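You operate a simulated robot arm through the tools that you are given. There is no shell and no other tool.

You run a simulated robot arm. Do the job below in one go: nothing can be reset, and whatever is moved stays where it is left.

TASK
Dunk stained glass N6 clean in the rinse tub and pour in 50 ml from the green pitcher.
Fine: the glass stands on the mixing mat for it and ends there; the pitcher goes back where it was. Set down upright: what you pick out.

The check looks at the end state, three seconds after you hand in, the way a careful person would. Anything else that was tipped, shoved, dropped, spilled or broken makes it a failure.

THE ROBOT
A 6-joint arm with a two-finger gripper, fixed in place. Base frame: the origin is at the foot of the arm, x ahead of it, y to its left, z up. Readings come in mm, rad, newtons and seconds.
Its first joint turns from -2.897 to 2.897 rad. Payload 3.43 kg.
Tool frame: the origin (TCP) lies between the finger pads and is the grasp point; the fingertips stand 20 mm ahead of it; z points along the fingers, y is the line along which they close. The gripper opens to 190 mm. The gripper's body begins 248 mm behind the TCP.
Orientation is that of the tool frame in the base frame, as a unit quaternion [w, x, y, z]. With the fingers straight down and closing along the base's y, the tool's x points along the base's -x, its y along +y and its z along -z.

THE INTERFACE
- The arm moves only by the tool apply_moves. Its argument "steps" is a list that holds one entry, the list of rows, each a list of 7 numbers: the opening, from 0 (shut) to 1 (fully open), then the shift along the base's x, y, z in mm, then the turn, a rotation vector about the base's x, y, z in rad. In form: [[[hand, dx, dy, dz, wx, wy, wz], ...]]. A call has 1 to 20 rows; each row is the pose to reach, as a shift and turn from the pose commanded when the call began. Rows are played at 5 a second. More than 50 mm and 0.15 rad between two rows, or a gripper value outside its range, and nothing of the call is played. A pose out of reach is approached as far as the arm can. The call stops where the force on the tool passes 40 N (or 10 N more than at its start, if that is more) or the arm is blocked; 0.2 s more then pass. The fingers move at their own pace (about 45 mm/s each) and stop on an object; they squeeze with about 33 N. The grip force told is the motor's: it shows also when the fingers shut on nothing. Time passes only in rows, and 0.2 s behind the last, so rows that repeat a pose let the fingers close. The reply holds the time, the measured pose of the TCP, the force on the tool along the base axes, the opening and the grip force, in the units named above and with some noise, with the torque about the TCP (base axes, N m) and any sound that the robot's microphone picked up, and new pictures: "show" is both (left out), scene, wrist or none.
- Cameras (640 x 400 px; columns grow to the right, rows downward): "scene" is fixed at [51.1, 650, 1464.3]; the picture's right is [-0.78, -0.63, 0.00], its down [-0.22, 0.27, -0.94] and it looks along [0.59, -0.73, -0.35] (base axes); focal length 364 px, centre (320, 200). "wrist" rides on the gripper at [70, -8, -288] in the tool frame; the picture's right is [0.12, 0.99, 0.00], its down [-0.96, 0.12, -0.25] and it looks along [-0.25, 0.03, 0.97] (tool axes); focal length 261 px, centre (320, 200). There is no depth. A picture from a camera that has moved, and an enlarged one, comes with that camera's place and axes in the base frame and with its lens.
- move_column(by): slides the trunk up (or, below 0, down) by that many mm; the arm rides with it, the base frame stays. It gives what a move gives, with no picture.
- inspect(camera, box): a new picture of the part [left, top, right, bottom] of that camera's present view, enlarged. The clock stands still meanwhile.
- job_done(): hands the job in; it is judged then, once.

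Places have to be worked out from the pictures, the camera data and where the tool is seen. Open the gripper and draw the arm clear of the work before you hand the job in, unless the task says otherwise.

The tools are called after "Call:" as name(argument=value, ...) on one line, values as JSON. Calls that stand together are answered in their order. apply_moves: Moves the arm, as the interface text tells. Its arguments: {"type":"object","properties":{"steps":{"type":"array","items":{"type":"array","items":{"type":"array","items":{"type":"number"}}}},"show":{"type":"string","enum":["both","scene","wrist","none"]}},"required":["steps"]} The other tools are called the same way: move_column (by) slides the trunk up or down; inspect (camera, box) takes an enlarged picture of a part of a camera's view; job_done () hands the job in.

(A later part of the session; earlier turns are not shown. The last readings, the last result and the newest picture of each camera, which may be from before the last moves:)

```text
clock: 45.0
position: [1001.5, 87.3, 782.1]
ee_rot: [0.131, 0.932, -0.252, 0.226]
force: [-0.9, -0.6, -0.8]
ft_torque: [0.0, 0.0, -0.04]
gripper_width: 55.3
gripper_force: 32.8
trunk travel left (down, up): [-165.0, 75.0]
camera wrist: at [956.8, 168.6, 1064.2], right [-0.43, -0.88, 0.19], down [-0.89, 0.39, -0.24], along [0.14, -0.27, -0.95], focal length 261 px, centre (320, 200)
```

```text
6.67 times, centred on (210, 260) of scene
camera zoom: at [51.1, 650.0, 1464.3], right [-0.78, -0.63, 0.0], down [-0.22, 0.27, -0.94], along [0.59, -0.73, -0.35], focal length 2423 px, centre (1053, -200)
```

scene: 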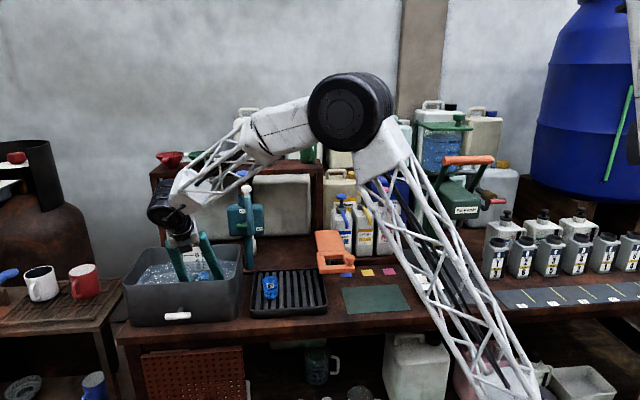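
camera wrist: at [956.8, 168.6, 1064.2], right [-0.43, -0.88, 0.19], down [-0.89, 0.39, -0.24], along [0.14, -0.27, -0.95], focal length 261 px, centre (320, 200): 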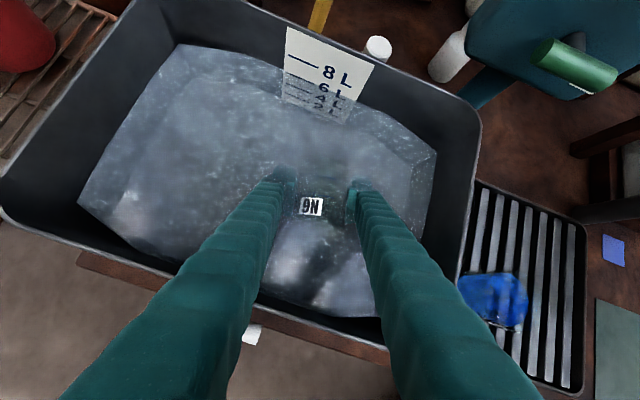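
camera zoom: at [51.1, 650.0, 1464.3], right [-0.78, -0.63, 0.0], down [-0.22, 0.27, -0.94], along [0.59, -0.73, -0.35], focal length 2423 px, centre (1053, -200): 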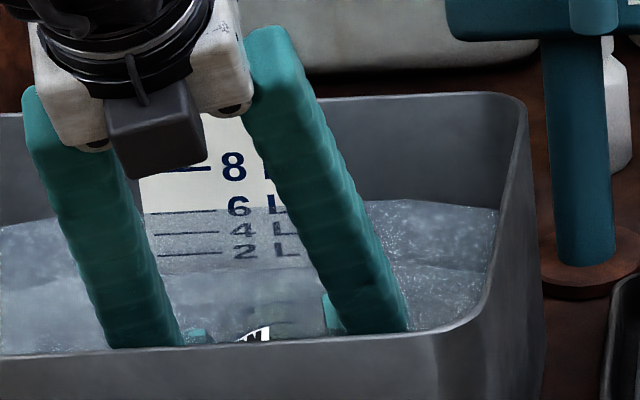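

The blue is gone: the glass reads clear under water. Now I lift it and pitch the hand up so the mouth points down and it drains into the tub.

Call:
apply_moves(steps=[[[0.15, 0, 0, 15, 0, 0, 0], [0.15, 0, 0, 30, 0, 0, 0], [0.15, 0, 0, 45, -0.05, -0.05, 0], [0.15, 0, 0, 60, -0.11, -0.11, 0], [0.15, 0, 0, 75, -0.18, -0.18, 0], [0.15, 0, 0, 90, -0.25, -0.25, 0], [0.15, 0, 0, 105, -0.31, -0.31, 0], [0.15, 0, 0, 115, -0.31, -0.31, 0], [0.15, 0, 0, 125, -0.37, -0.37, 0], [0.15, 0, 0, 135, -0.43, -0.43, 0], [0.15, 0, 0, 145, -0.4937, -0.4937, 0], [0.15, 0, 0, 145, -0.4937, -0.4937, 0], [0.15, 0, 0, 145, -0.4937, -0.4937, 0], [0.15, 0, 0, 145, -0.4937, -0.4937, 0], [0.15, 0, 0, 145, -0.4937, -0.4937, 0]]])

Call:
inspect(camera="wrist", box=[260, 140, 380, 240])

Call:
inspect(camera="scene", box=[150, 180, 270, 290])

```text
clock: 48.2
position: [1001.1, 88.9, 927.5]
ee_rot: [0.288, 0.789, -0.214, 0.498]
force: [0.9, -0.3, -1.2]
ft_torque: [0.02, 0.03, 0.0]
gripper_width: 55.6
gripper_force: 32.7
trunk travel left (down, up): [-165.0, 75.0]
camera wrist: at [842.9, 283.1, 1086.7], right [-0.57, -0.74, 0.35], down [-0.63, 0.13, -0.76], along [0.52, -0.66, -0.54], focal length 261 px, centre (320, 200)
```

scene: 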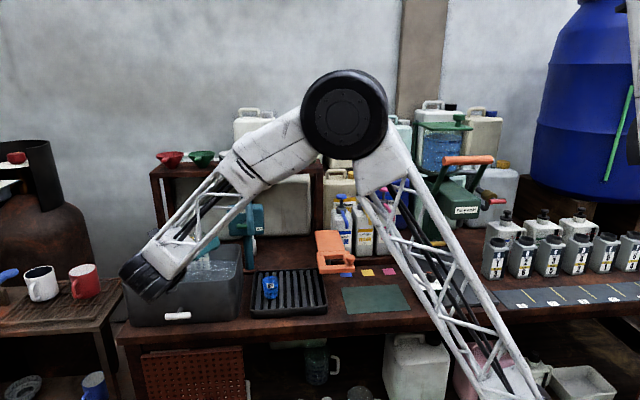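
wrist: 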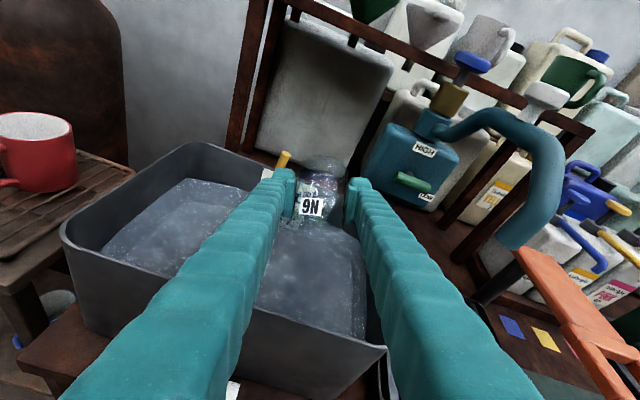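

```text
4.00 times, centred on (320, 190) of wrist
camera zoom: at [842.9, 283.1, 1086.7], right [-0.57, -0.74, 0.35], down [-0.63, 0.13, -0.76], along [0.52, -0.66, -0.54], focal length 1043 px, centre (320, 240)
```

zoom: 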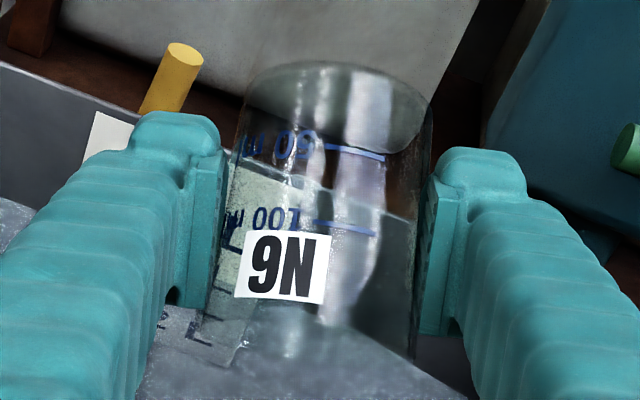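

```text
3.64 times, centred on (210, 235) of scene
camera zoom: at [51.1, 650.0, 1464.3], right [-0.78, -0.63, 0.0], down [-0.22, 0.27, -0.94], along [0.59, -0.73, -0.35], focal length 1322 px, centre (720, 73)
```

zoom: 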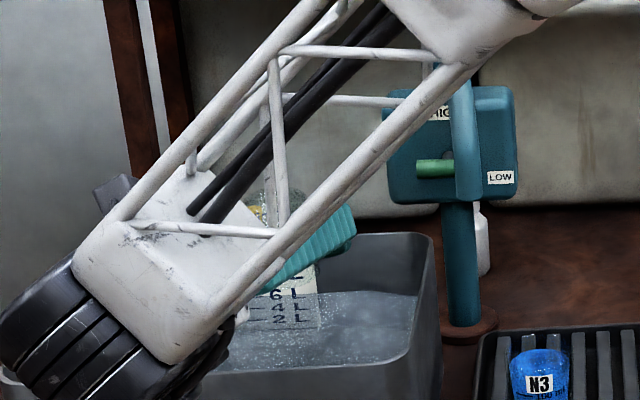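

N6 is spotlessly clear and hanging mouth-down, drained. I raise it, pitch back to 30° and then roll it upright again over the tub.

Call:
apply_moves(steps=[[[0.15, 0, 0, 30, 0.0411, 0.0411, 0], [0.15, 0, 0, 60, 0.0823, 0.0823, 0], [0.15, 0, 0, 90, 0.1234, 0.1234, 0], [0.15, 0, 0, 90, 0.1234, 0.1234, 0], [0.15, 0, 0, 90, 0.1234, 0.1234, 0], [0.15, 0, 0, 90, 0.1234, 0.1234, 0]]], show="wrist")

Call:
inspect(camera="wrist", box=[260, 140, 380, 240])

Call:
inspect(camera="wrist", box=[360, 0, 640, 200])

```text
clock: 49.6
position: [1000.9, 88.2, 1017.1]
ee_rot: [0.25, 0.835, -0.225, 0.435]
force: [-0.3, -0.7, -0.9]
ft_torque: [0.0, 0.0, 0.03]
gripper_width: 55.4
gripper_force: 33.6
trunk travel left (down, up): [-165.0, 75.0]
camera wrist: at [865.6, 261.3, 1216.9], right [-0.53, -0.79, 0.32], down [-0.72, 0.22, -0.66], along [0.45, -0.58, -0.68], focal length 261 px, centre (320, 200)
```

wrist: 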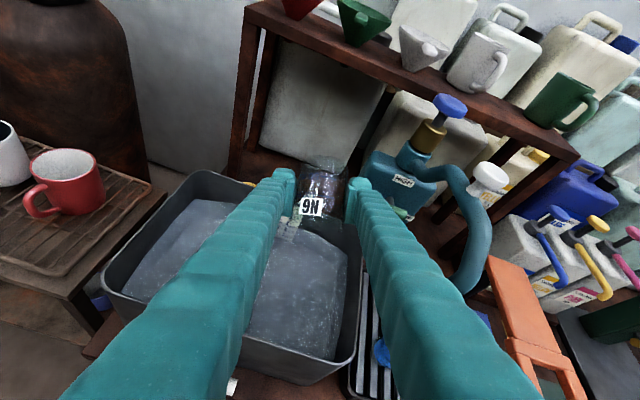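

```text
4.00 times, centred on (320, 190) of wrist
camera zoom: at [865.6, 261.3, 1216.9], right [-0.53, -0.79, 0.32], down [-0.72, 0.22, -0.66], along [0.45, -0.58, -0.68], focal length 1043 px, centre (320, 240)
```

zoom: 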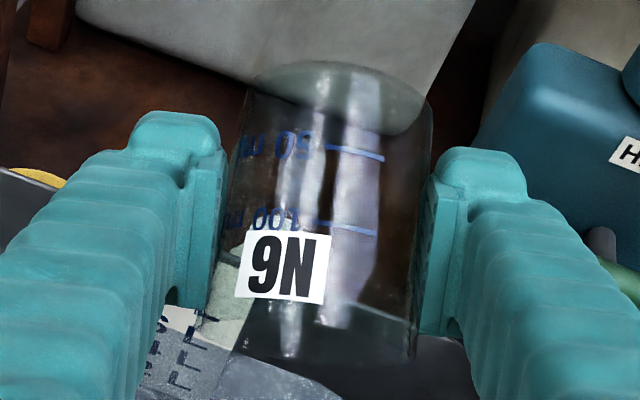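

```text
2.00 times, centred on (500, 100) of wrist
camera zoom: at [865.6, 261.3, 1216.9], right [-0.53, -0.79, 0.32], down [-0.72, 0.22, -0.66], along [0.45, -0.58, -0.68], focal length 521 px, centre (-40, 400)
```

zoom: 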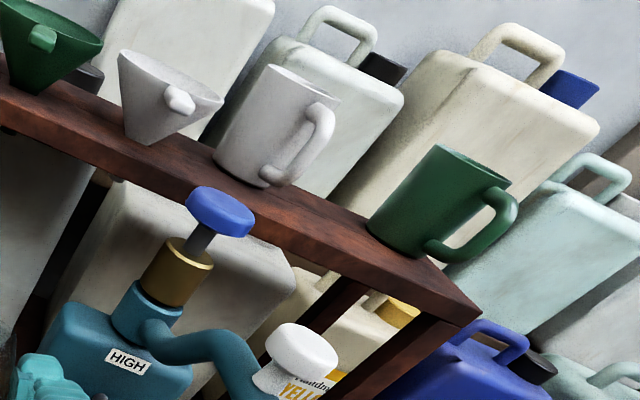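

Now I roll the glass back upright (first half).

Call:
apply_moves(steps=[[[0.15, 0, 0, 0, -0.0882, 0.0882, 0.072], [0.15, 0, 0, 0, -0.1764, 0.1764, 0.144], [0.15, 0, 0, 0, -0.2645, 0.2645, 0.216], [0.15, 0, 0, 0, -0.3527, 0.3527, 0.288], [0.15, 0, 0, 0, -0.4409, 0.4409, 0.36], [0.15, 0, 0, 0, -0.5291, 0.5291, 0.432], [0.15, 0, 0, 0, -0.6173, 0.6173, 0.504], [0.15, 0, 0, 0, -0.7055, 0.7055, 0.576], [0.15, 0, 0, 0, -0.7936, 0.7936, 0.648], [0.15, 0, 0, 0, -0.8818, 0.8818, 0.72], [0.15, 0, 0, 0, -0.97, 0.97, 0.792], [0.15, 0, 0, 0, -1.0582, 1.0582, 0.864], [0.15, 0, 0, 0, -1.1464, 1.1464, 0.936], [0.15, 0, 0, 0, -1.2345, 1.2345, 1.008], [0.15, 0, 0, 0, -1.3227, 1.3227, 1.08], [0.15, 0, 0, 0, -1.4109, 1.4109, 1.152], [0.15, 0, 0, 0, -1.4991, 1.4991, 1.224], [0.15, 0, 0, 0, -1.5873, 1.5873, 1.296], [0.15, 0, 0, 0, -1.6755, 1.6755, 1.368], [0.15, 0, 0, 0, -1.7636, 1.7636, 1.44]]])

Call:
inspect(camera="wrist", box=[260, 130, 380, 240])

Call:
inspect(camera="scene", box=[150, 180, 270, 290])

```text
clock: 53.8
position: [1001.3, 88.1, 1017.0]
ee_rot: [0.461, 0.331, 0.802, -0.189]
force: [-0.1, -0.3, -0.5]
ft_torque: [-0.01, -0.02, 0.02]
gripper_width: 55.4
gripper_force: 32.5
trunk travel left (down, up): [-165.0, 75.0]
camera wrist: at [792.2, 283.0, 1101.3], right [0.66, 0.75, -0.1], down [0.27, -0.11, 0.96], along [0.7, -0.66, -0.27], focal length 261 px, centre (320, 200)
```

scene: 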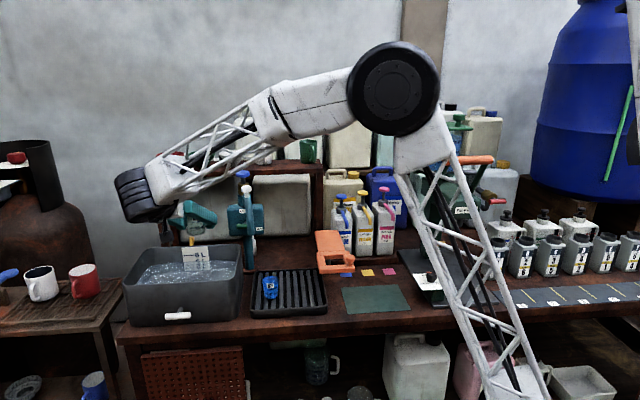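
wrist: 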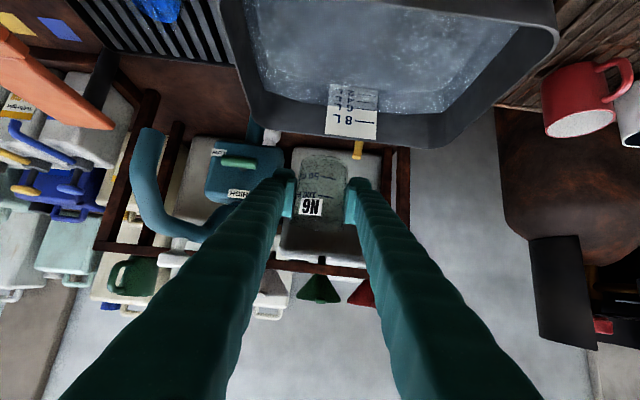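

```text
3.64 times, centred on (320, 185) of wrist
camera zoom: at [792.2, 283.0, 1101.3], right [0.66, 0.75, -0.1], down [0.27, -0.11, 0.96], along [0.7, -0.66, -0.27], focal length 948 px, centre (320, 254)
```

zoom: 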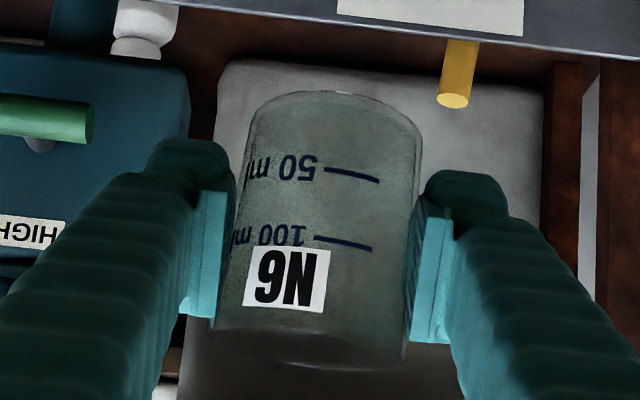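

```text
3.64 times, centred on (210, 235) of scene
camera zoom: at [51.1, 650.0, 1464.3], right [-0.78, -0.63, 0.0], down [-0.22, 0.27, -0.94], along [0.59, -0.73, -0.35], focal length 1322 px, centre (720, 73)
```

zoom: 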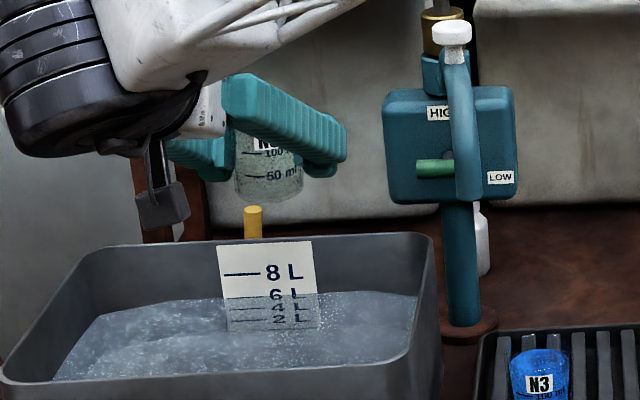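

Glass is upright, clear and empty. I carry it along the bench front, clear of the spout, toward the green mat.

Call:
apply_moves(steps=[[[0.15, -27, 27, 0, 0, 0, 0], [0.15, -55, 55, 0, 0, 0, 0], [0.15, -83, 83, 0, 0, 0, 0], [0.15, -110, 110, 0, 0, 0, 0], [0.15, -139, 81, 0, 0, 0, 0], [0.15, -168, 52, 0, 0, 0, 0], [0.15, -197, 23, 0, 0, 0, 0], [0.15, -226, -6, 0, 0, 0, 0], [0.15, -256, -36, 0, 0, 0, 0], [0.15, -287, -67, 0, 0, 0, 0], [0.15, -287, -67, 0, 0, 0, 0]]], show="scene")

```text
clock: 56.2
position: [713.0, 21.1, 1017.5]
ee_rot: [0.461, 0.333, 0.8, -0.189]
force: [0.2, -0.2, -0.9]
ft_torque: [-0.03, -0.03, 0.04]
gripper_width: 55.6
gripper_force: 32.8
trunk travel left (down, up): [-165.0, 75.0]
```

scene: 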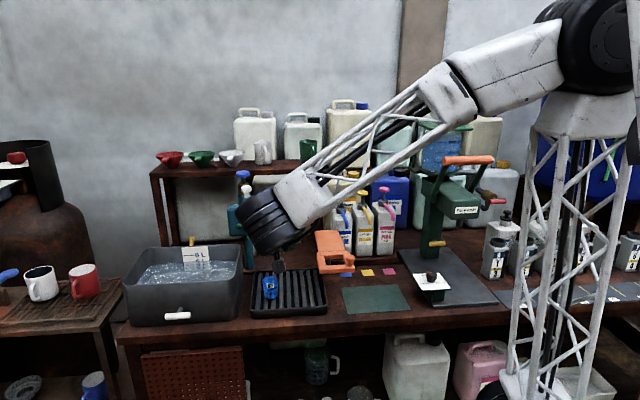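

Continuing to above the mat.

Call:
apply_moves(steps=[[[0.15, -20, -40, 0, 0, 0, 0], [0.15, -41, -81, 0, 0, 0, 0], [0.15, -62, -122, 0, 0, 0, 0], [0.15, -84, -164, 0, 0, 0, 0], [0.15, -105, -205, 0, 0, 0, 0], [0.15, -118, -242, 0, 0, 0, 0], [0.15, -131, -278, 0, 0, 0, 0], [0.15, -144, -314, 0, 0, 0, 0], [0.15, -144, -314, 0, 0, 0, 0], [0.15, -144, -314, 0, 0, 0, 0]]])

Call:
inspect(camera="scene", box=[290, 180, 450, 320])

Call:
inspect(camera="wrist", box=[160, 0, 480, 240])

```text
clock: 58.4
position: [569.9, -295.5, 1018.1]
ee_rot: [0.461, 0.333, 0.801, -0.189]
force: [0.5, 0.3, -0.7]
ft_torque: [0.01, 0.0, -0.01]
gripper_width: 55.4
gripper_force: 33.1
trunk travel left (down, up): [-165.0, 75.0]
camera wrist: at [362.6, -99.5, 1102.6], right [0.66, 0.75, -0.1], down [0.27, -0.11, 0.96], along [0.7, -0.66, -0.27], focal length 261 px, centre (320, 200)
```

scene: 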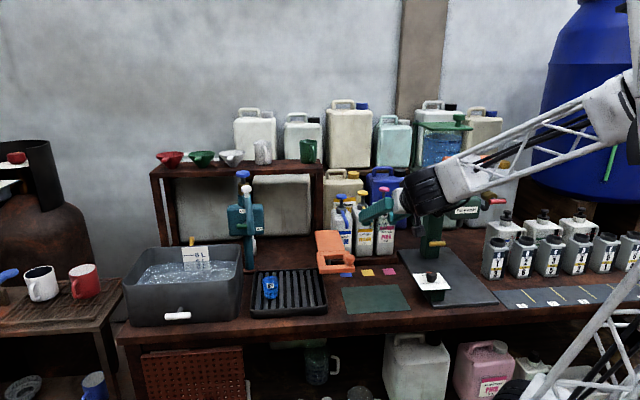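
wrist: 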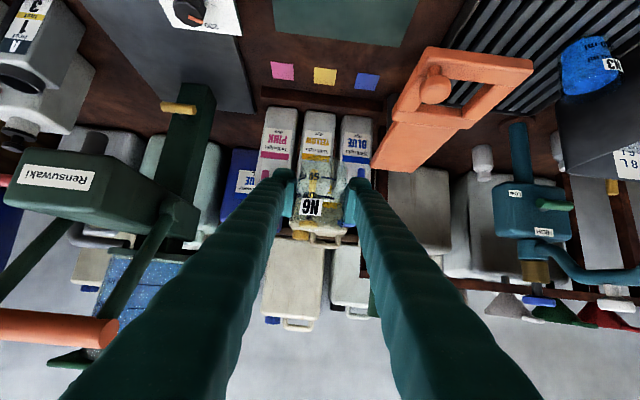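

```text
2.86 times, centred on (370, 250) of scene
camera zoom: at [51.1, 650.0, 1464.3], right [-0.78, -0.63, 0.0], down [-0.22, 0.27, -0.94], along [0.59, -0.73, -0.35], focal length 1038 px, centre (177, 57)
```

zoom: 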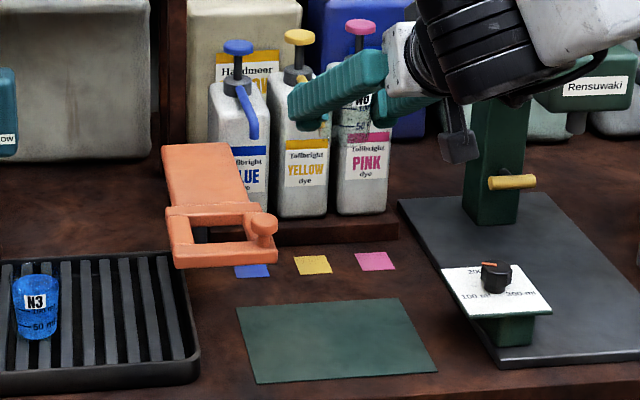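

```text
1.67 times, centred on (320, 120) of wrist
camera zoom: at [362.6, -99.5, 1102.6], right [0.66, 0.75, -0.1], down [0.27, -0.11, 0.96], along [0.7, -0.66, -0.27], focal length 434 px, centre (320, 333)
```

zoom: 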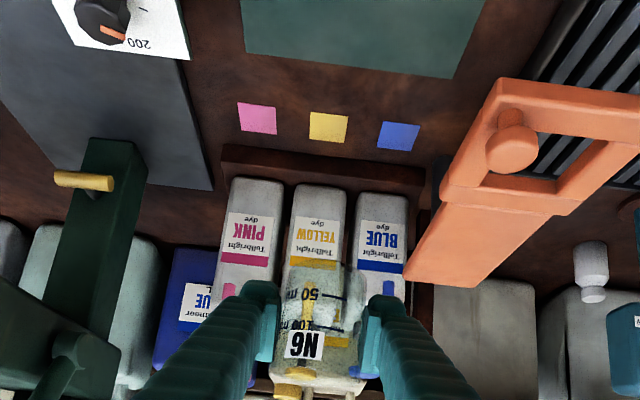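

Re-triangulating the mat corners from both cameras puts the mat at z≈713 (the tray slats were higher), spanning a 95–302, b 526–679. I'll set N6 at about (566, -325), first lowering to 790.

Call:
apply_moves(steps=[[[0.15, -4, -30, -20, 0, 0, 0], [0.15, -4, -30, -60, 0, 0, 0], [0.15, -4, -30, -100, 0, 0, 0], [0.15, -4, -30, -140, 0, 0, 0], [0.15, -4, -30, -175, 0, 0, 0], [0.15, -4, -30, -205, 0, 0, 0], [0.15, -4, -30, -228, 0, 0, 0], [0.15, -4, -30, -228, 0, 0, 0]]])

Call:
inspect(camera="scene", box=[330, 240, 450, 320])

Call:
inspect(camera="wrist", box=[220, 80, 420, 230])

```text
clock: 60.2
position: [659.9, -345.7, 897.5]
ee_rot: [0.459, 0.334, 0.801, -0.189]
force: [0.6, -0.3, -1.4]
ft_torque: [0.0, 0.01, -0.02]
gripper_width: 55.2
gripper_force: 32.4
out of reach, approached as far as the arm can: row 2, 3, 4, 5, 6, 7, 8
trunk travel left (down, up): [-165.0, 75.0]
camera wrist: at [451.0, -150.4, 982.0], right [0.66, 0.74, -0.1], down [0.27, -0.12, 0.95], along [0.7, -0.66, -0.28], focal length 261 px, centre (320, 200)
```

scene: 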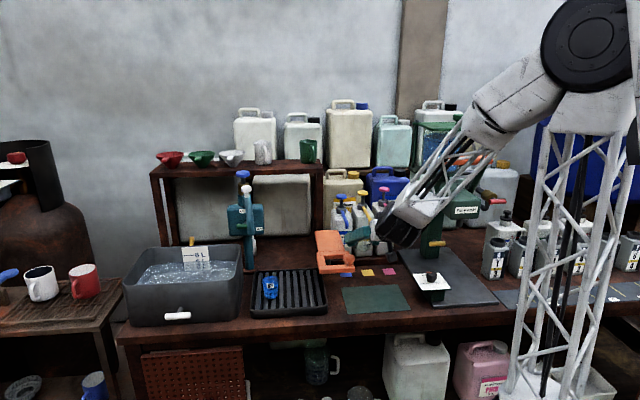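
wrist: 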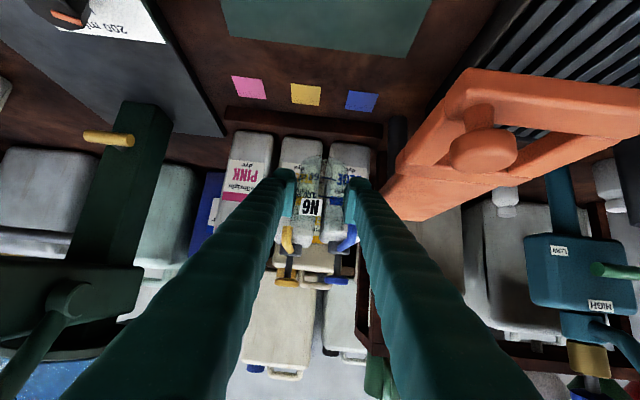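

```text
5.00 times, centred on (390, 280) of scene
camera zoom: at [51.1, 650.0, 1464.3], right [-0.78, -0.63, 0.0], down [-0.22, 0.27, -0.94], along [0.59, -0.73, -0.35], focal length 1817 px, centre (-30, -200)
```

zoom: 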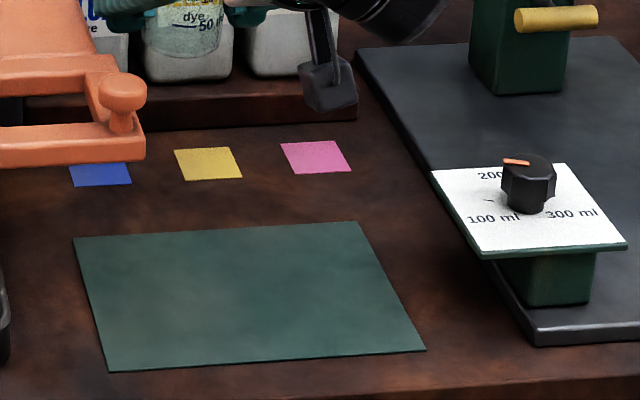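

```text
2.67 times, centred on (320, 155) of wrist
camera zoom: at [451.0, -150.4, 982.0], right [0.66, 0.74, -0.1], down [0.27, -0.12, 0.95], along [0.7, -0.66, -0.28], focal length 695 px, centre (320, 320)
```

zoom: 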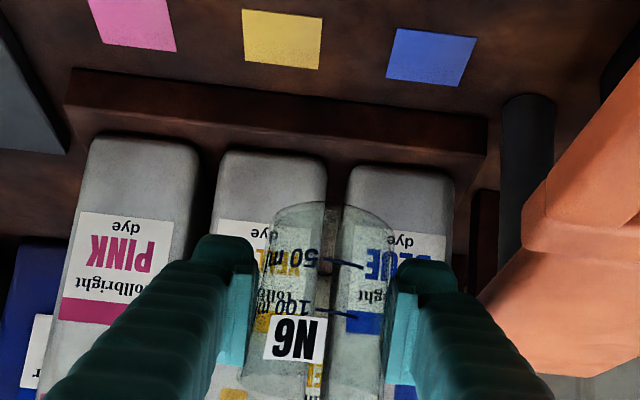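

The folded arm can't reach that low with the hand coming from the base side; it slid outward instead and now hovers near the dye bottles (no contact force). I rise straight up first, in small steps, to see the reference pose.

Call:
apply_moves(steps=[[[0.15, 0, 0, 10, 0, 0, 0], [0.15, 0, 0, 30, 0, 0, 0]]], show="none")

```text
clock: 60.8
position: [656.4, -346.8, 926.4]
ee_rot: [0.462, 0.332, 0.801, -0.189]
force: [0.3, -1.1, -1.0]
ft_torque: [0.0, 0.04, -0.02]
gripper_width: 55.4
gripper_force: 33.3
trunk travel left (down, up): [-165.0, 75.0]
```

The reference is the measured pose. I continue up and away from the bottles.

Call:
apply_moves(steps=[[[0.15, 0, 0, 30, 0, 0, 0], [0.15, 0, 0, 65, 0, 0, 0], [0.15, -10, 5, 100, 0, 0, 0], [0.15, -40, 20, 110, 0, 0, 0], [0.15, -75, 40, 115, 0, 0, 0], [0.15, -75, 40, 115, 0, 0, 0]]])

Call:
inspect(camera="scene", box=[290, 150, 450, 290])

```text
clock: 62.2
position: [579.0, -306.3, 1043.2]
ee_rot: [0.462, 0.333, 0.8, -0.189]
force: [0.1, -0.3, -1.0]
ft_torque: [0.0, 0.01, 0.0]
gripper_width: 55.4
gripper_force: 32.4
trunk travel left (down, up): [-165.0, 75.0]
camera wrist: at [370.5, -110.6, 1127.5], right [0.66, 0.74, -0.1], down [0.27, -0.11, 0.96], along [0.7, -0.66, -0.27], focal length 261 px, centre (320, 200)
```

scene: 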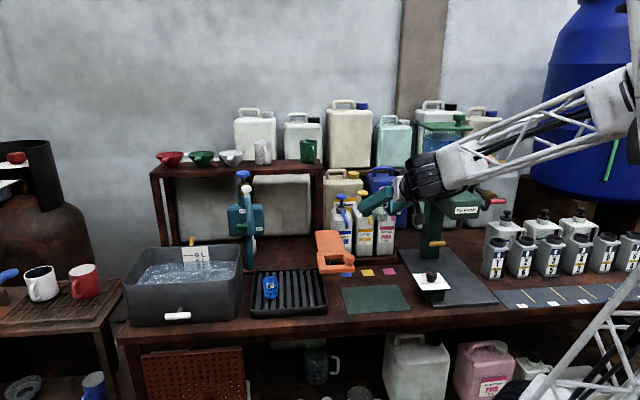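
wrist: 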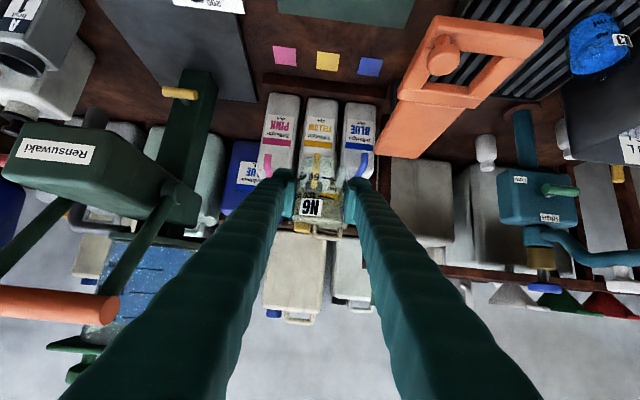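

```text
2.86 times, centred on (370, 220) of scene
camera zoom: at [51.1, 650.0, 1464.3], right [-0.78, -0.63, 0.0], down [-0.22, 0.27, -0.94], along [0.59, -0.73, -0.35], focal length 1038 px, centre (177, 143)
```

zoom: 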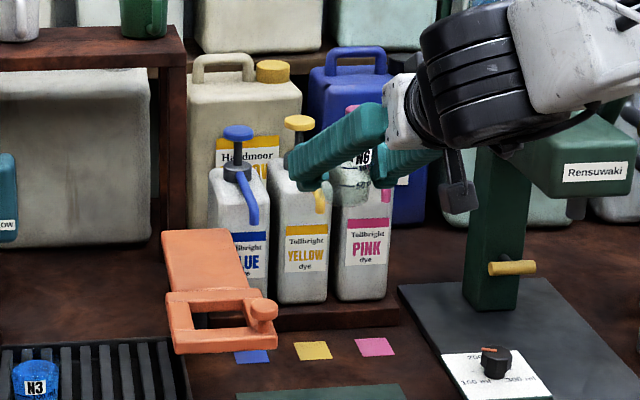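

Nothing disturbed. I yaw the hand so it comes from the −x/−y side (azimuth +15°), where the wrist is further from the base and can go low; nearby dispenser head is at b ≥ 620, well clear.

Call:
apply_moves(steps=[[[0.15, -2, -3, 0, 0, 0, 0.131], [0.15, -4, -6, 0, 0, 0, 0.262], [0.15, -6, -9, 0, 0, 0, 0.393], [0.15, -8, -12, 0, 0, 0, 0.524], [0.15, -10, -14, 0, 0, 0, 0.655], [0.15, -12, -17, 0, 0, 0, 0.785], [0.15, -13, -19, 0, 0, 0, 0.916], [0.15, -13, -19, 0, 0, 0, 1.047], [0.15, -13, -19, 0, 0, 0, 1.047]]])

```text
clock: 63.3
position: [655.4, -111.3, 1029.7]
ee_rot: [0.49, -0.045, 0.87, 0.035]
force: [0.5, 0.3, -0.2]
ft_torque: [-0.1, 0.09, -0.14]
gripper_width: 54.8
gripper_force: 32.7
out of reach, approached as far as the arm can: row 2
trunk travel left (down, up): [-165.0, 75.0]
stopped in row 5: the arm was blocked; the commanded pose is now the measured one
camera wrist: at [374.6, -152.5, 1119.0], right [-0.17, 0.98, -0.09], down [0.27, 0.13, 0.95], along [0.95, 0.14, -0.29], focal length 261 px, centre (320, 200)
```

scene: 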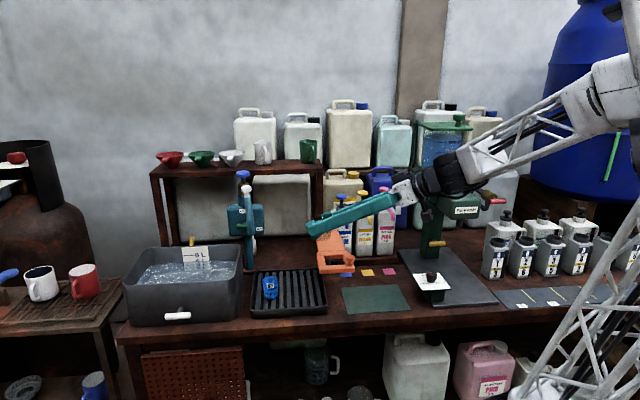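
wrist: 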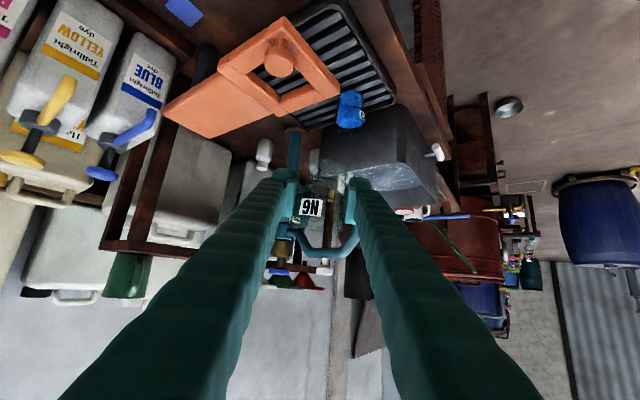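

The wrist passed near its straight-line singularity and the arm was blocked mid-yaw (no contact force, glass still held). I get out by pitching the empty glass steeply down first, raising a little, to keep the wrist well bent.

Call:
apply_moves(steps=[[[0.15, 0, 0, 10, -0.0057, 0.065, 0], [0.15, 0, 0, 20, -0.0113, 0.13, 0], [0.15, 0, 0, 30, -0.0227, 0.26, 0], [0.15, 0, 0, 40, -0.034, 0.39, 0], [0.15, 0, 0, 50, -0.0453, 0.52, 0], [0.15, 0, 0, 50, -0.0567, 0.65, 0], [0.15, 0, 0, 50, -0.068, 0.782, 0], [0.15, 0, 0, 50, -0.068, 0.782, 0]]])

```text
clock: 65.1
position: [654.6, -116.6, 1080.0]
ee_rot: [0.119, -0.042, 0.992, 0.018]
force: [0.7, -0.6, -0.4]
ft_torque: [0.02, 0.07, 0.01]
gripper_width: 55.3
gripper_force: 33.2
trunk travel left (down, up): [-165.0, 75.0]
camera wrist: at [519.8, -143.1, 1342.1], right [-0.2, 0.98, 0.0], down [0.86, 0.18, 0.47], along [0.46, 0.09, -0.88], focal length 261 px, centre (320, 200)
```

scene: 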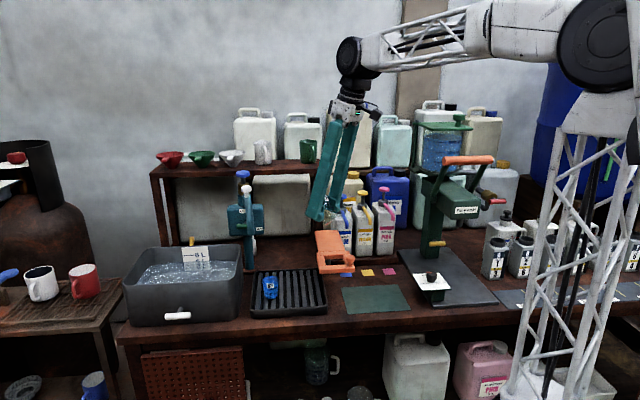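
wrist: 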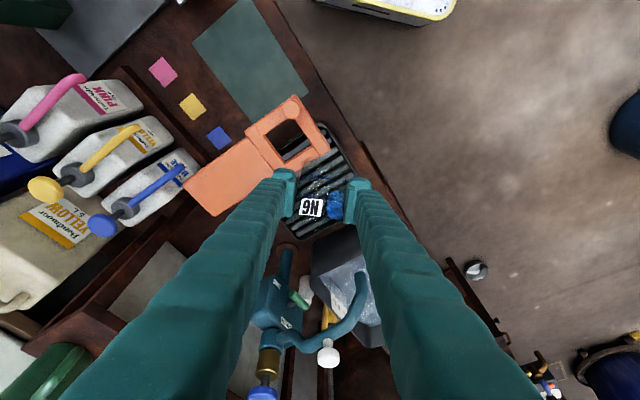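

Good, pose is clean again. Now with the hand steep I yaw to −75° while moving over the mat.

Call:
apply_moves(steps=[[[0.15, -10, -21, 0, 0, 0, -0.14], [0.15, -20, -42, 0, 0, 0, -0.28], [0.15, -31, -63, 0, 0, 0, -0.419], [0.15, -41, -84, 0, 0, 0, -0.559], [0.15, -52, -105, 0, 0, 0, -0.698], [0.15, -62, -126, 0, 0, 0, -0.838], [0.15, -72, -147, 0, 0, 0, -0.978], [0.15, -82, -168, 0, 0, 0, -1.117], [0.15, -92, -188, 0, 0, 0, -1.257], [0.15, -102, -208, 0, 0, 0, -1.396], [0.15, -102, -208, 0, 0, 0, -1.396]]])

```text
clock: 67.5
position: [554.4, -324.8, 1080.2]
ee_rot: [0.103, 0.606, 0.786, -0.063]
force: [-0.1, -0.1, -0.1]
ft_torque: [-0.05, 0.01, 0.0]
gripper_width: 55.2
gripper_force: 33.3
trunk travel left (down, up): [-165.0, 75.0]
camera wrist: at [502.1, -195.8, 1343.5], right [0.93, 0.37, 0.0], down [0.33, -0.82, 0.47], along [0.17, -0.44, -0.88], focal length 261 px, centre (320, 200)
```

scene: 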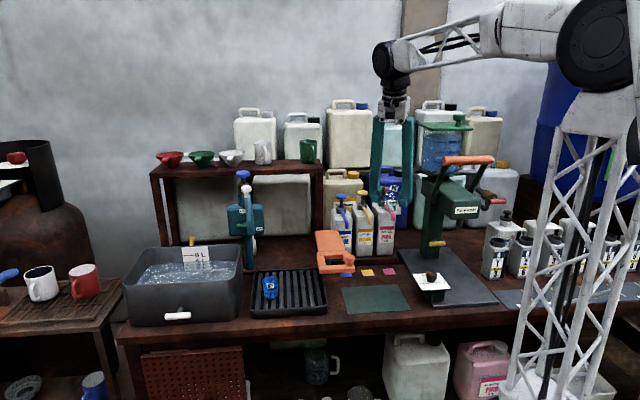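
wrist: 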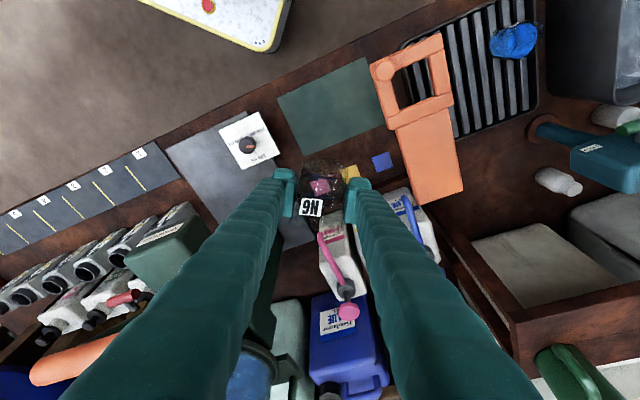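

Clean pose. Now I pitch back up to 30° so the glass is upright again, with the wrist on the open side.

Call:
apply_moves(steps=[[[0.15, 0, 0, 0, -0.1309, -0.0307, -0.0015], [0.15, 0, 0, 0, -0.2618, -0.0615, -0.003], [0.15, 0, 0, 0, -0.3927, -0.0922, -0.0045], [0.15, 0, 0, 0, -0.5235, -0.1229, -0.006], [0.15, 0, 0, 0, -0.6544, -0.1537, -0.0075], [0.15, 0, 0, 0, -0.7853, -0.1844, -0.009], [0.15, 0, 0, 0, -0.7853, -0.1844, -0.009]]])

```text
clock: 69.1
position: [553.7, -325.4, 1080.0]
ee_rot: [0.397, 0.526, 0.688, -0.305]
force: [0.0, -0.6, -0.9]
ft_torque: [0.02, 0.0, 0.03]
gripper_width: 55.4
gripper_force: 32.7
trunk travel left (down, up): [-165.0, 75.0]
camera wrist: at [469.9, -51.4, 1162.9], right [0.94, 0.32, -0.1], down [0.18, -0.23, 0.96], along [0.28, -0.92, -0.27], focal length 261 px, centre (320, 200)
```

scene: 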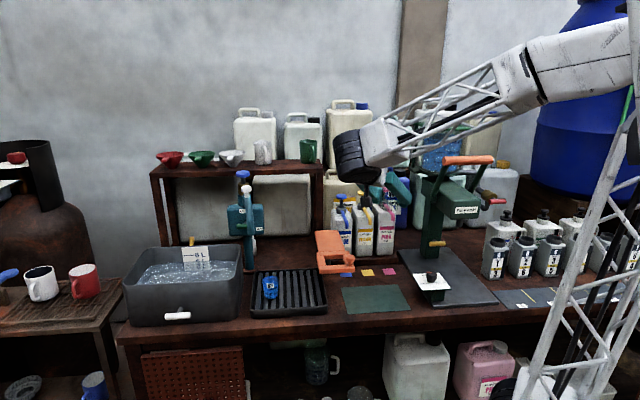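
wrist: 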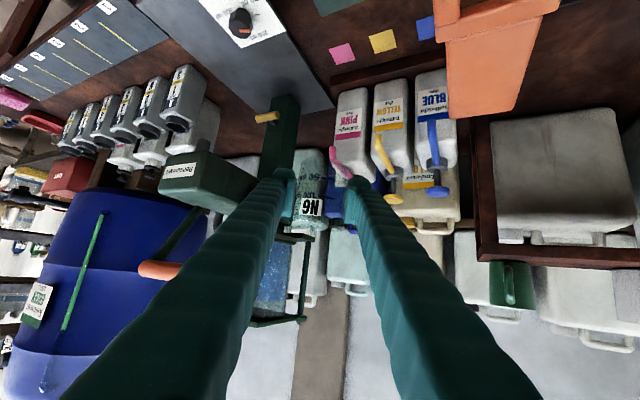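

Upright, no trouble. I lower in stages, checking reach.

Call:
apply_moves(steps=[[[0.15, 0, 0, -35, 0, 0, 0], [0.15, 0, 0, -70, 0, 0, 0], [0.15, 0, 0, -105, 0, 0, 0], [0.15, 0, 0, -140, 0, 0, 0], [0.15, 0, 0, -175, 0, 0, 0], [0.15, 0, 0, -175, 0, 0, 0]]])

```text
clock: 70.5
position: [552.3, -326.1, 903.7]
ee_rot: [0.397, 0.526, 0.688, -0.305]
force: [0.1, -0.5, 0.4]
ft_torque: [0.02, 0.02, 0.01]
gripper_width: 55.2
gripper_force: 32.7
trunk travel left (down, up): [-165.0, 75.0]
camera wrist: at [468.5, -52.0, 986.8], right [0.94, 0.32, -0.1], down [0.18, -0.23, 0.96], along [0.28, -0.92, -0.27], focal length 261 px, centre (320, 200)
```

scene: 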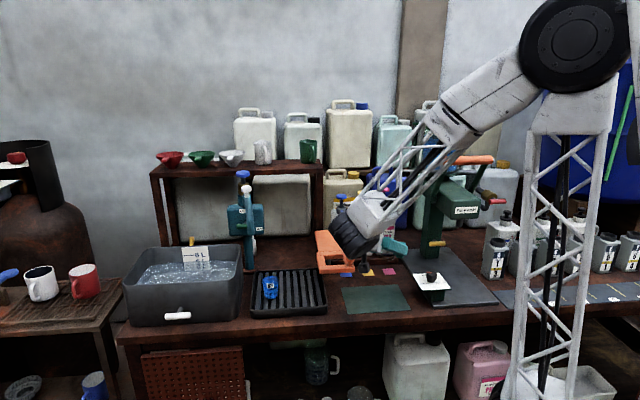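
wrist: 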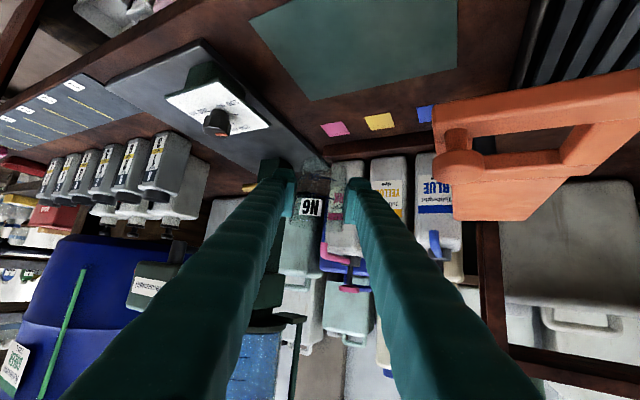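

Reach is fine. Down to z≈810.

Call:
apply_moves(steps=[[[0.15, 0, 0, -25, 0, 0, 0], [0.15, 0, 0, -50, 0, 0, 0], [0.15, 0, 0, -75, 0, 0, 0], [0.15, 0, 0, -95, 0, 0, 0], [0.15, 0, 0, -95, 0, 0, 0]]])

Call:
inspect(camera="scene", box=[320, 220, 440, 320])

Call:
inspect(camera="wrist", box=[220, 60, 420, 230])

```text
clock: 71.7
position: [566.2, -324.5, 818.4]
ee_rot: [0.395, 0.527, 0.687, -0.306]
force: [0.7, -0.4, -1.0]
ft_torque: [0.02, 0.03, 0.01]
gripper_width: 55.2
gripper_force: 33.3
out of reach, approached as far as the arm can: row 3, 4, 5
trunk travel left (down, up): [-165.0, 75.0]
camera wrist: at [484.4, -51.1, 901.9], right [0.94, 0.31, -0.11], down [0.18, -0.23, 0.96], along [0.27, -0.92, -0.27], focal length 261 px, centre (320, 200)
```

scene: 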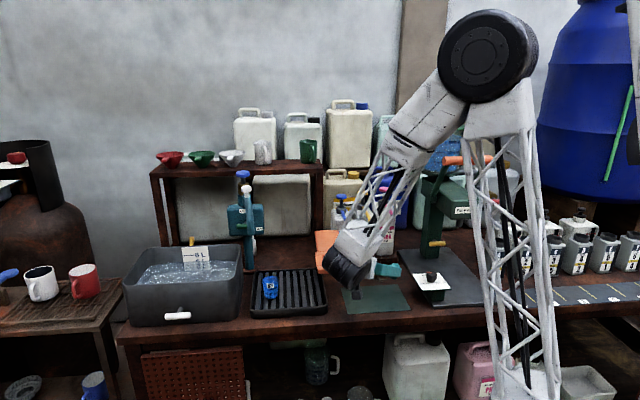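
wrist: 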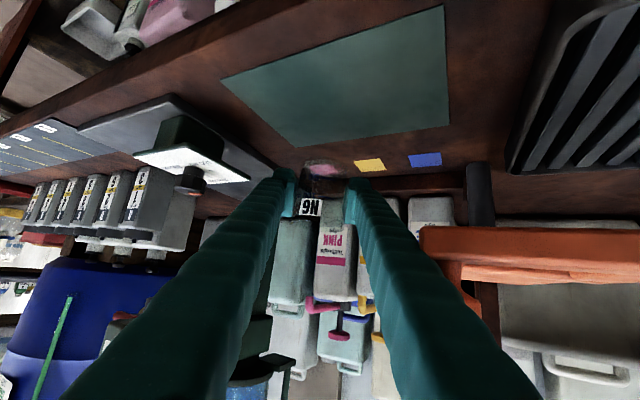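

```text
4.00 times, centred on (380, 270) of scene
camera zoom: at [51.1, 650.0, 1464.3], right [-0.78, -0.63, 0.0], down [-0.22, 0.27, -0.94], along [0.59, -0.73, -0.35], focal length 1454 px, centre (80, -80)
```

zoom: 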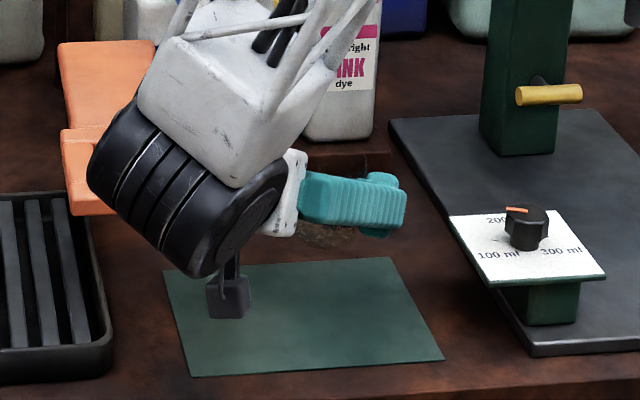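

```text
2.35 times, centred on (320, 145) of wrist
camera zoom: at [484.4, -51.1, 901.9], right [0.94, 0.31, -0.11], down [0.18, -0.23, 0.96], along [0.27, -0.92, -0.27], focal length 613 px, centre (320, 329)
```

zoom: 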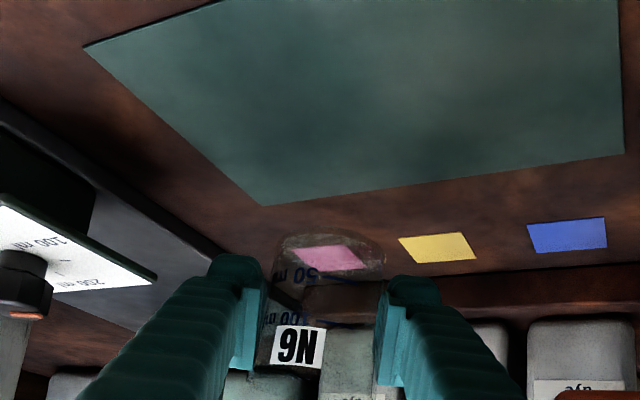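

Still slightly short of reach there (wrist too close to the shoulder). Lowering the trunk 165 mm solves this geometry; first I raise the glass to z≈1000 so that lowering the column is safe.

Call:
apply_moves(steps=[[[0.15, 0, 0, 30, 0, 0, 0], [0.15, -5, 0, 65, 0, 0, 0], [0.15, -10, -1, 100, 0, 0, 0], [0.15, -13, -1.5, 135, 0, 0, 0], [0.15, -13, -1.5, 175, 0, 0, 0], [0.15, -13, -1.5, 192, 0, 0, 0], [0.15, -13, -1.5, 192, 0, 0, 0]]], show="scene")

```text
clock: 73.3
position: [553.4, -326.6, 1011.0]
ee_rot: [0.396, 0.526, 0.688, -0.304]
force: [0.1, -0.3, -0.8]
ft_torque: [-0.01, 0.0, 0.03]
gripper_width: 55.2
gripper_force: 32.9
trunk travel left (down, up): [-165.0, 75.0]
```

scene: 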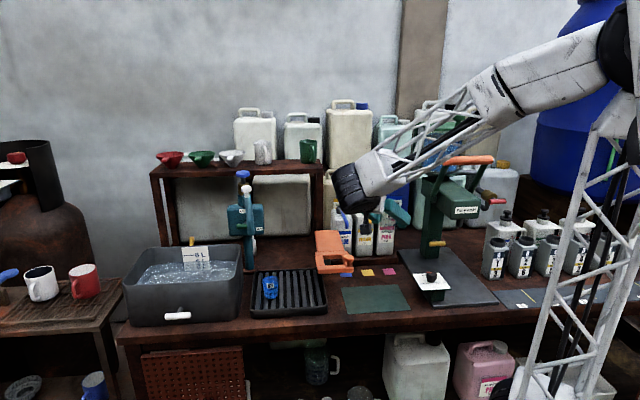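

Now I lower the trunk, in two stages.

Call:
move_column(by=-85)

```text
clock: 74.5
position: [552.8, -326.1, 925.2]
ee_rot: [0.397, 0.526, 0.688, -0.304]
force: [-0.3, -0.2, -0.3]
ft_torque: [0.05, 0.01, 0.01]
gripper_width: 55.1
gripper_force: 32.7
trunk travel left (down, up): [-80.0, 160.0]
```

As expected (z 925). I lower it by the remaining 80 mm.

Call:
move_column(by=-80)

Call:
inspect(camera="scene", box=[320, 200, 460, 320])

Call:
inspect(camera="wrist", box=[160, 0, 480, 240])

```text
clock: 75.7
position: [553.5, -326.3, 844.1]
ee_rot: [0.396, 0.526, 0.688, -0.304]
force: [-0.5, 0.3, -0.8]
ft_torque: [0.01, 0.0, -0.01]
gripper_width: 54.9
gripper_force: 32.9
trunk travel left (down, up): [0.0, 240.0]
```

```text
3.33 times, centred on (390, 260) of scene
camera zoom: at [51.1, 650.0, 1464.3], right [-0.78, -0.63, 0.0], down [-0.22, 0.27, -0.94], along [0.59, -0.73, -0.35], focal length 1212 px, centre (87, 0)
```

zoom: 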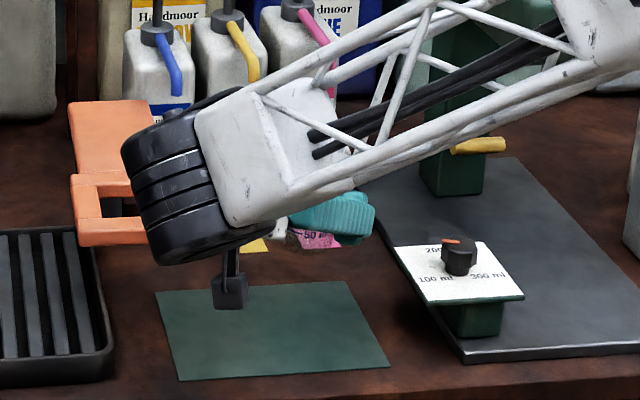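

```text
1.67 times, centred on (320, 120) of wrist
camera zoom: at [469.2, -53.5, 927.9], right [0.94, 0.32, -0.11], down [0.18, -0.23, 0.96], along [0.28, -0.92, -0.27], focal length 434 px, centre (320, 333)
```

zoom: 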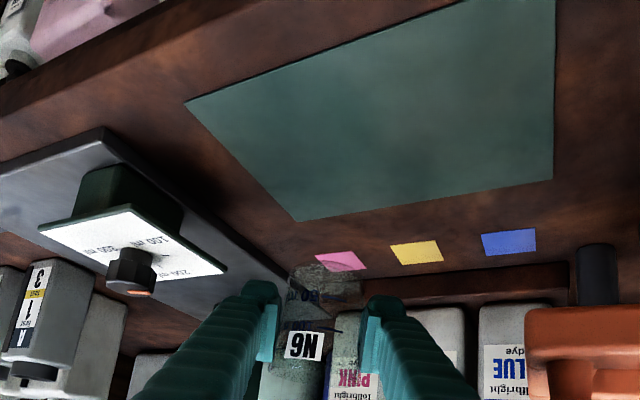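

The point under the glass projects well inside the mat. I lower to ~790 with the trunk down.

Call:
apply_moves(steps=[[[0.15, 0, 0, -18, 0, 0, 0], [0.15, 0, 0, -36, 0, 0, 0], [0.15, 0, 0, -54, 0, 0, 0], [0.15, 0, 0, -54, 0, 0, 0]]])

Call:
inspect(camera="scene", box=[320, 220, 440, 320])

Call:
inspect(camera="wrist", box=[220, 60, 420, 230])

```text
clock: 76.7
position: [551.1, -326.6, 792.0]
ee_rot: [0.397, 0.526, 0.687, -0.305]
force: [0.1, -0.4, -0.1]
ft_torque: [0.01, -0.01, -0.01]
gripper_width: 55.2
gripper_force: 32.6
trunk travel left (down, up): [0.0, 240.0]
camera wrist: at [467.9, -53.7, 874.1], right [0.94, 0.32, -0.11], down [0.18, -0.23, 0.96], along [0.28, -0.92, -0.27], focal length 261 px, centre (320, 200)
```

scene: 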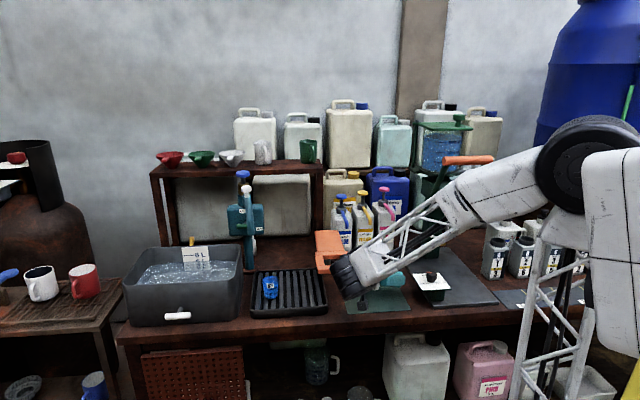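
wrist: 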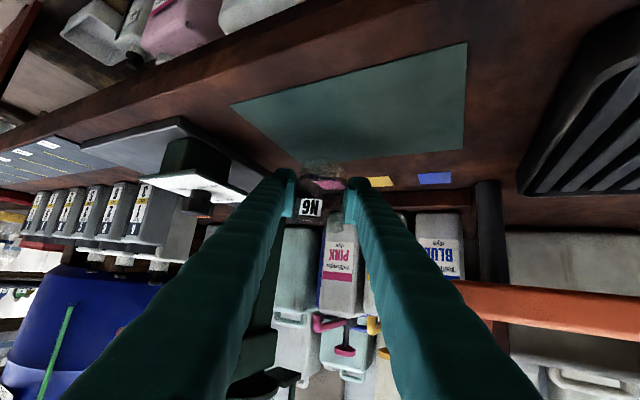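

```text
4.00 times, centred on (380, 270) of scene
camera zoom: at [51.1, 650.0, 1464.3], right [-0.78, -0.63, 0.0], down [-0.22, 0.27, -0.94], along [0.59, -0.73, -0.35], focal length 1454 px, centre (80, -80)
```

zoom: 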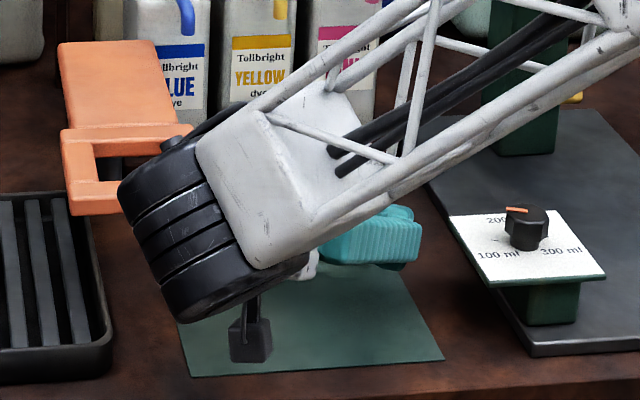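

```text
2.35 times, centred on (320, 145) of wrist
camera zoom: at [467.9, -53.7, 874.1], right [0.94, 0.32, -0.11], down [0.18, -0.23, 0.96], along [0.28, -0.92, -0.27], focal length 613 px, centre (320, 329)
```

zoom: 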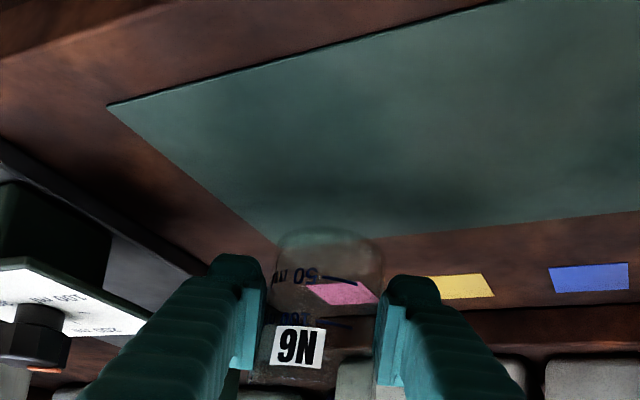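

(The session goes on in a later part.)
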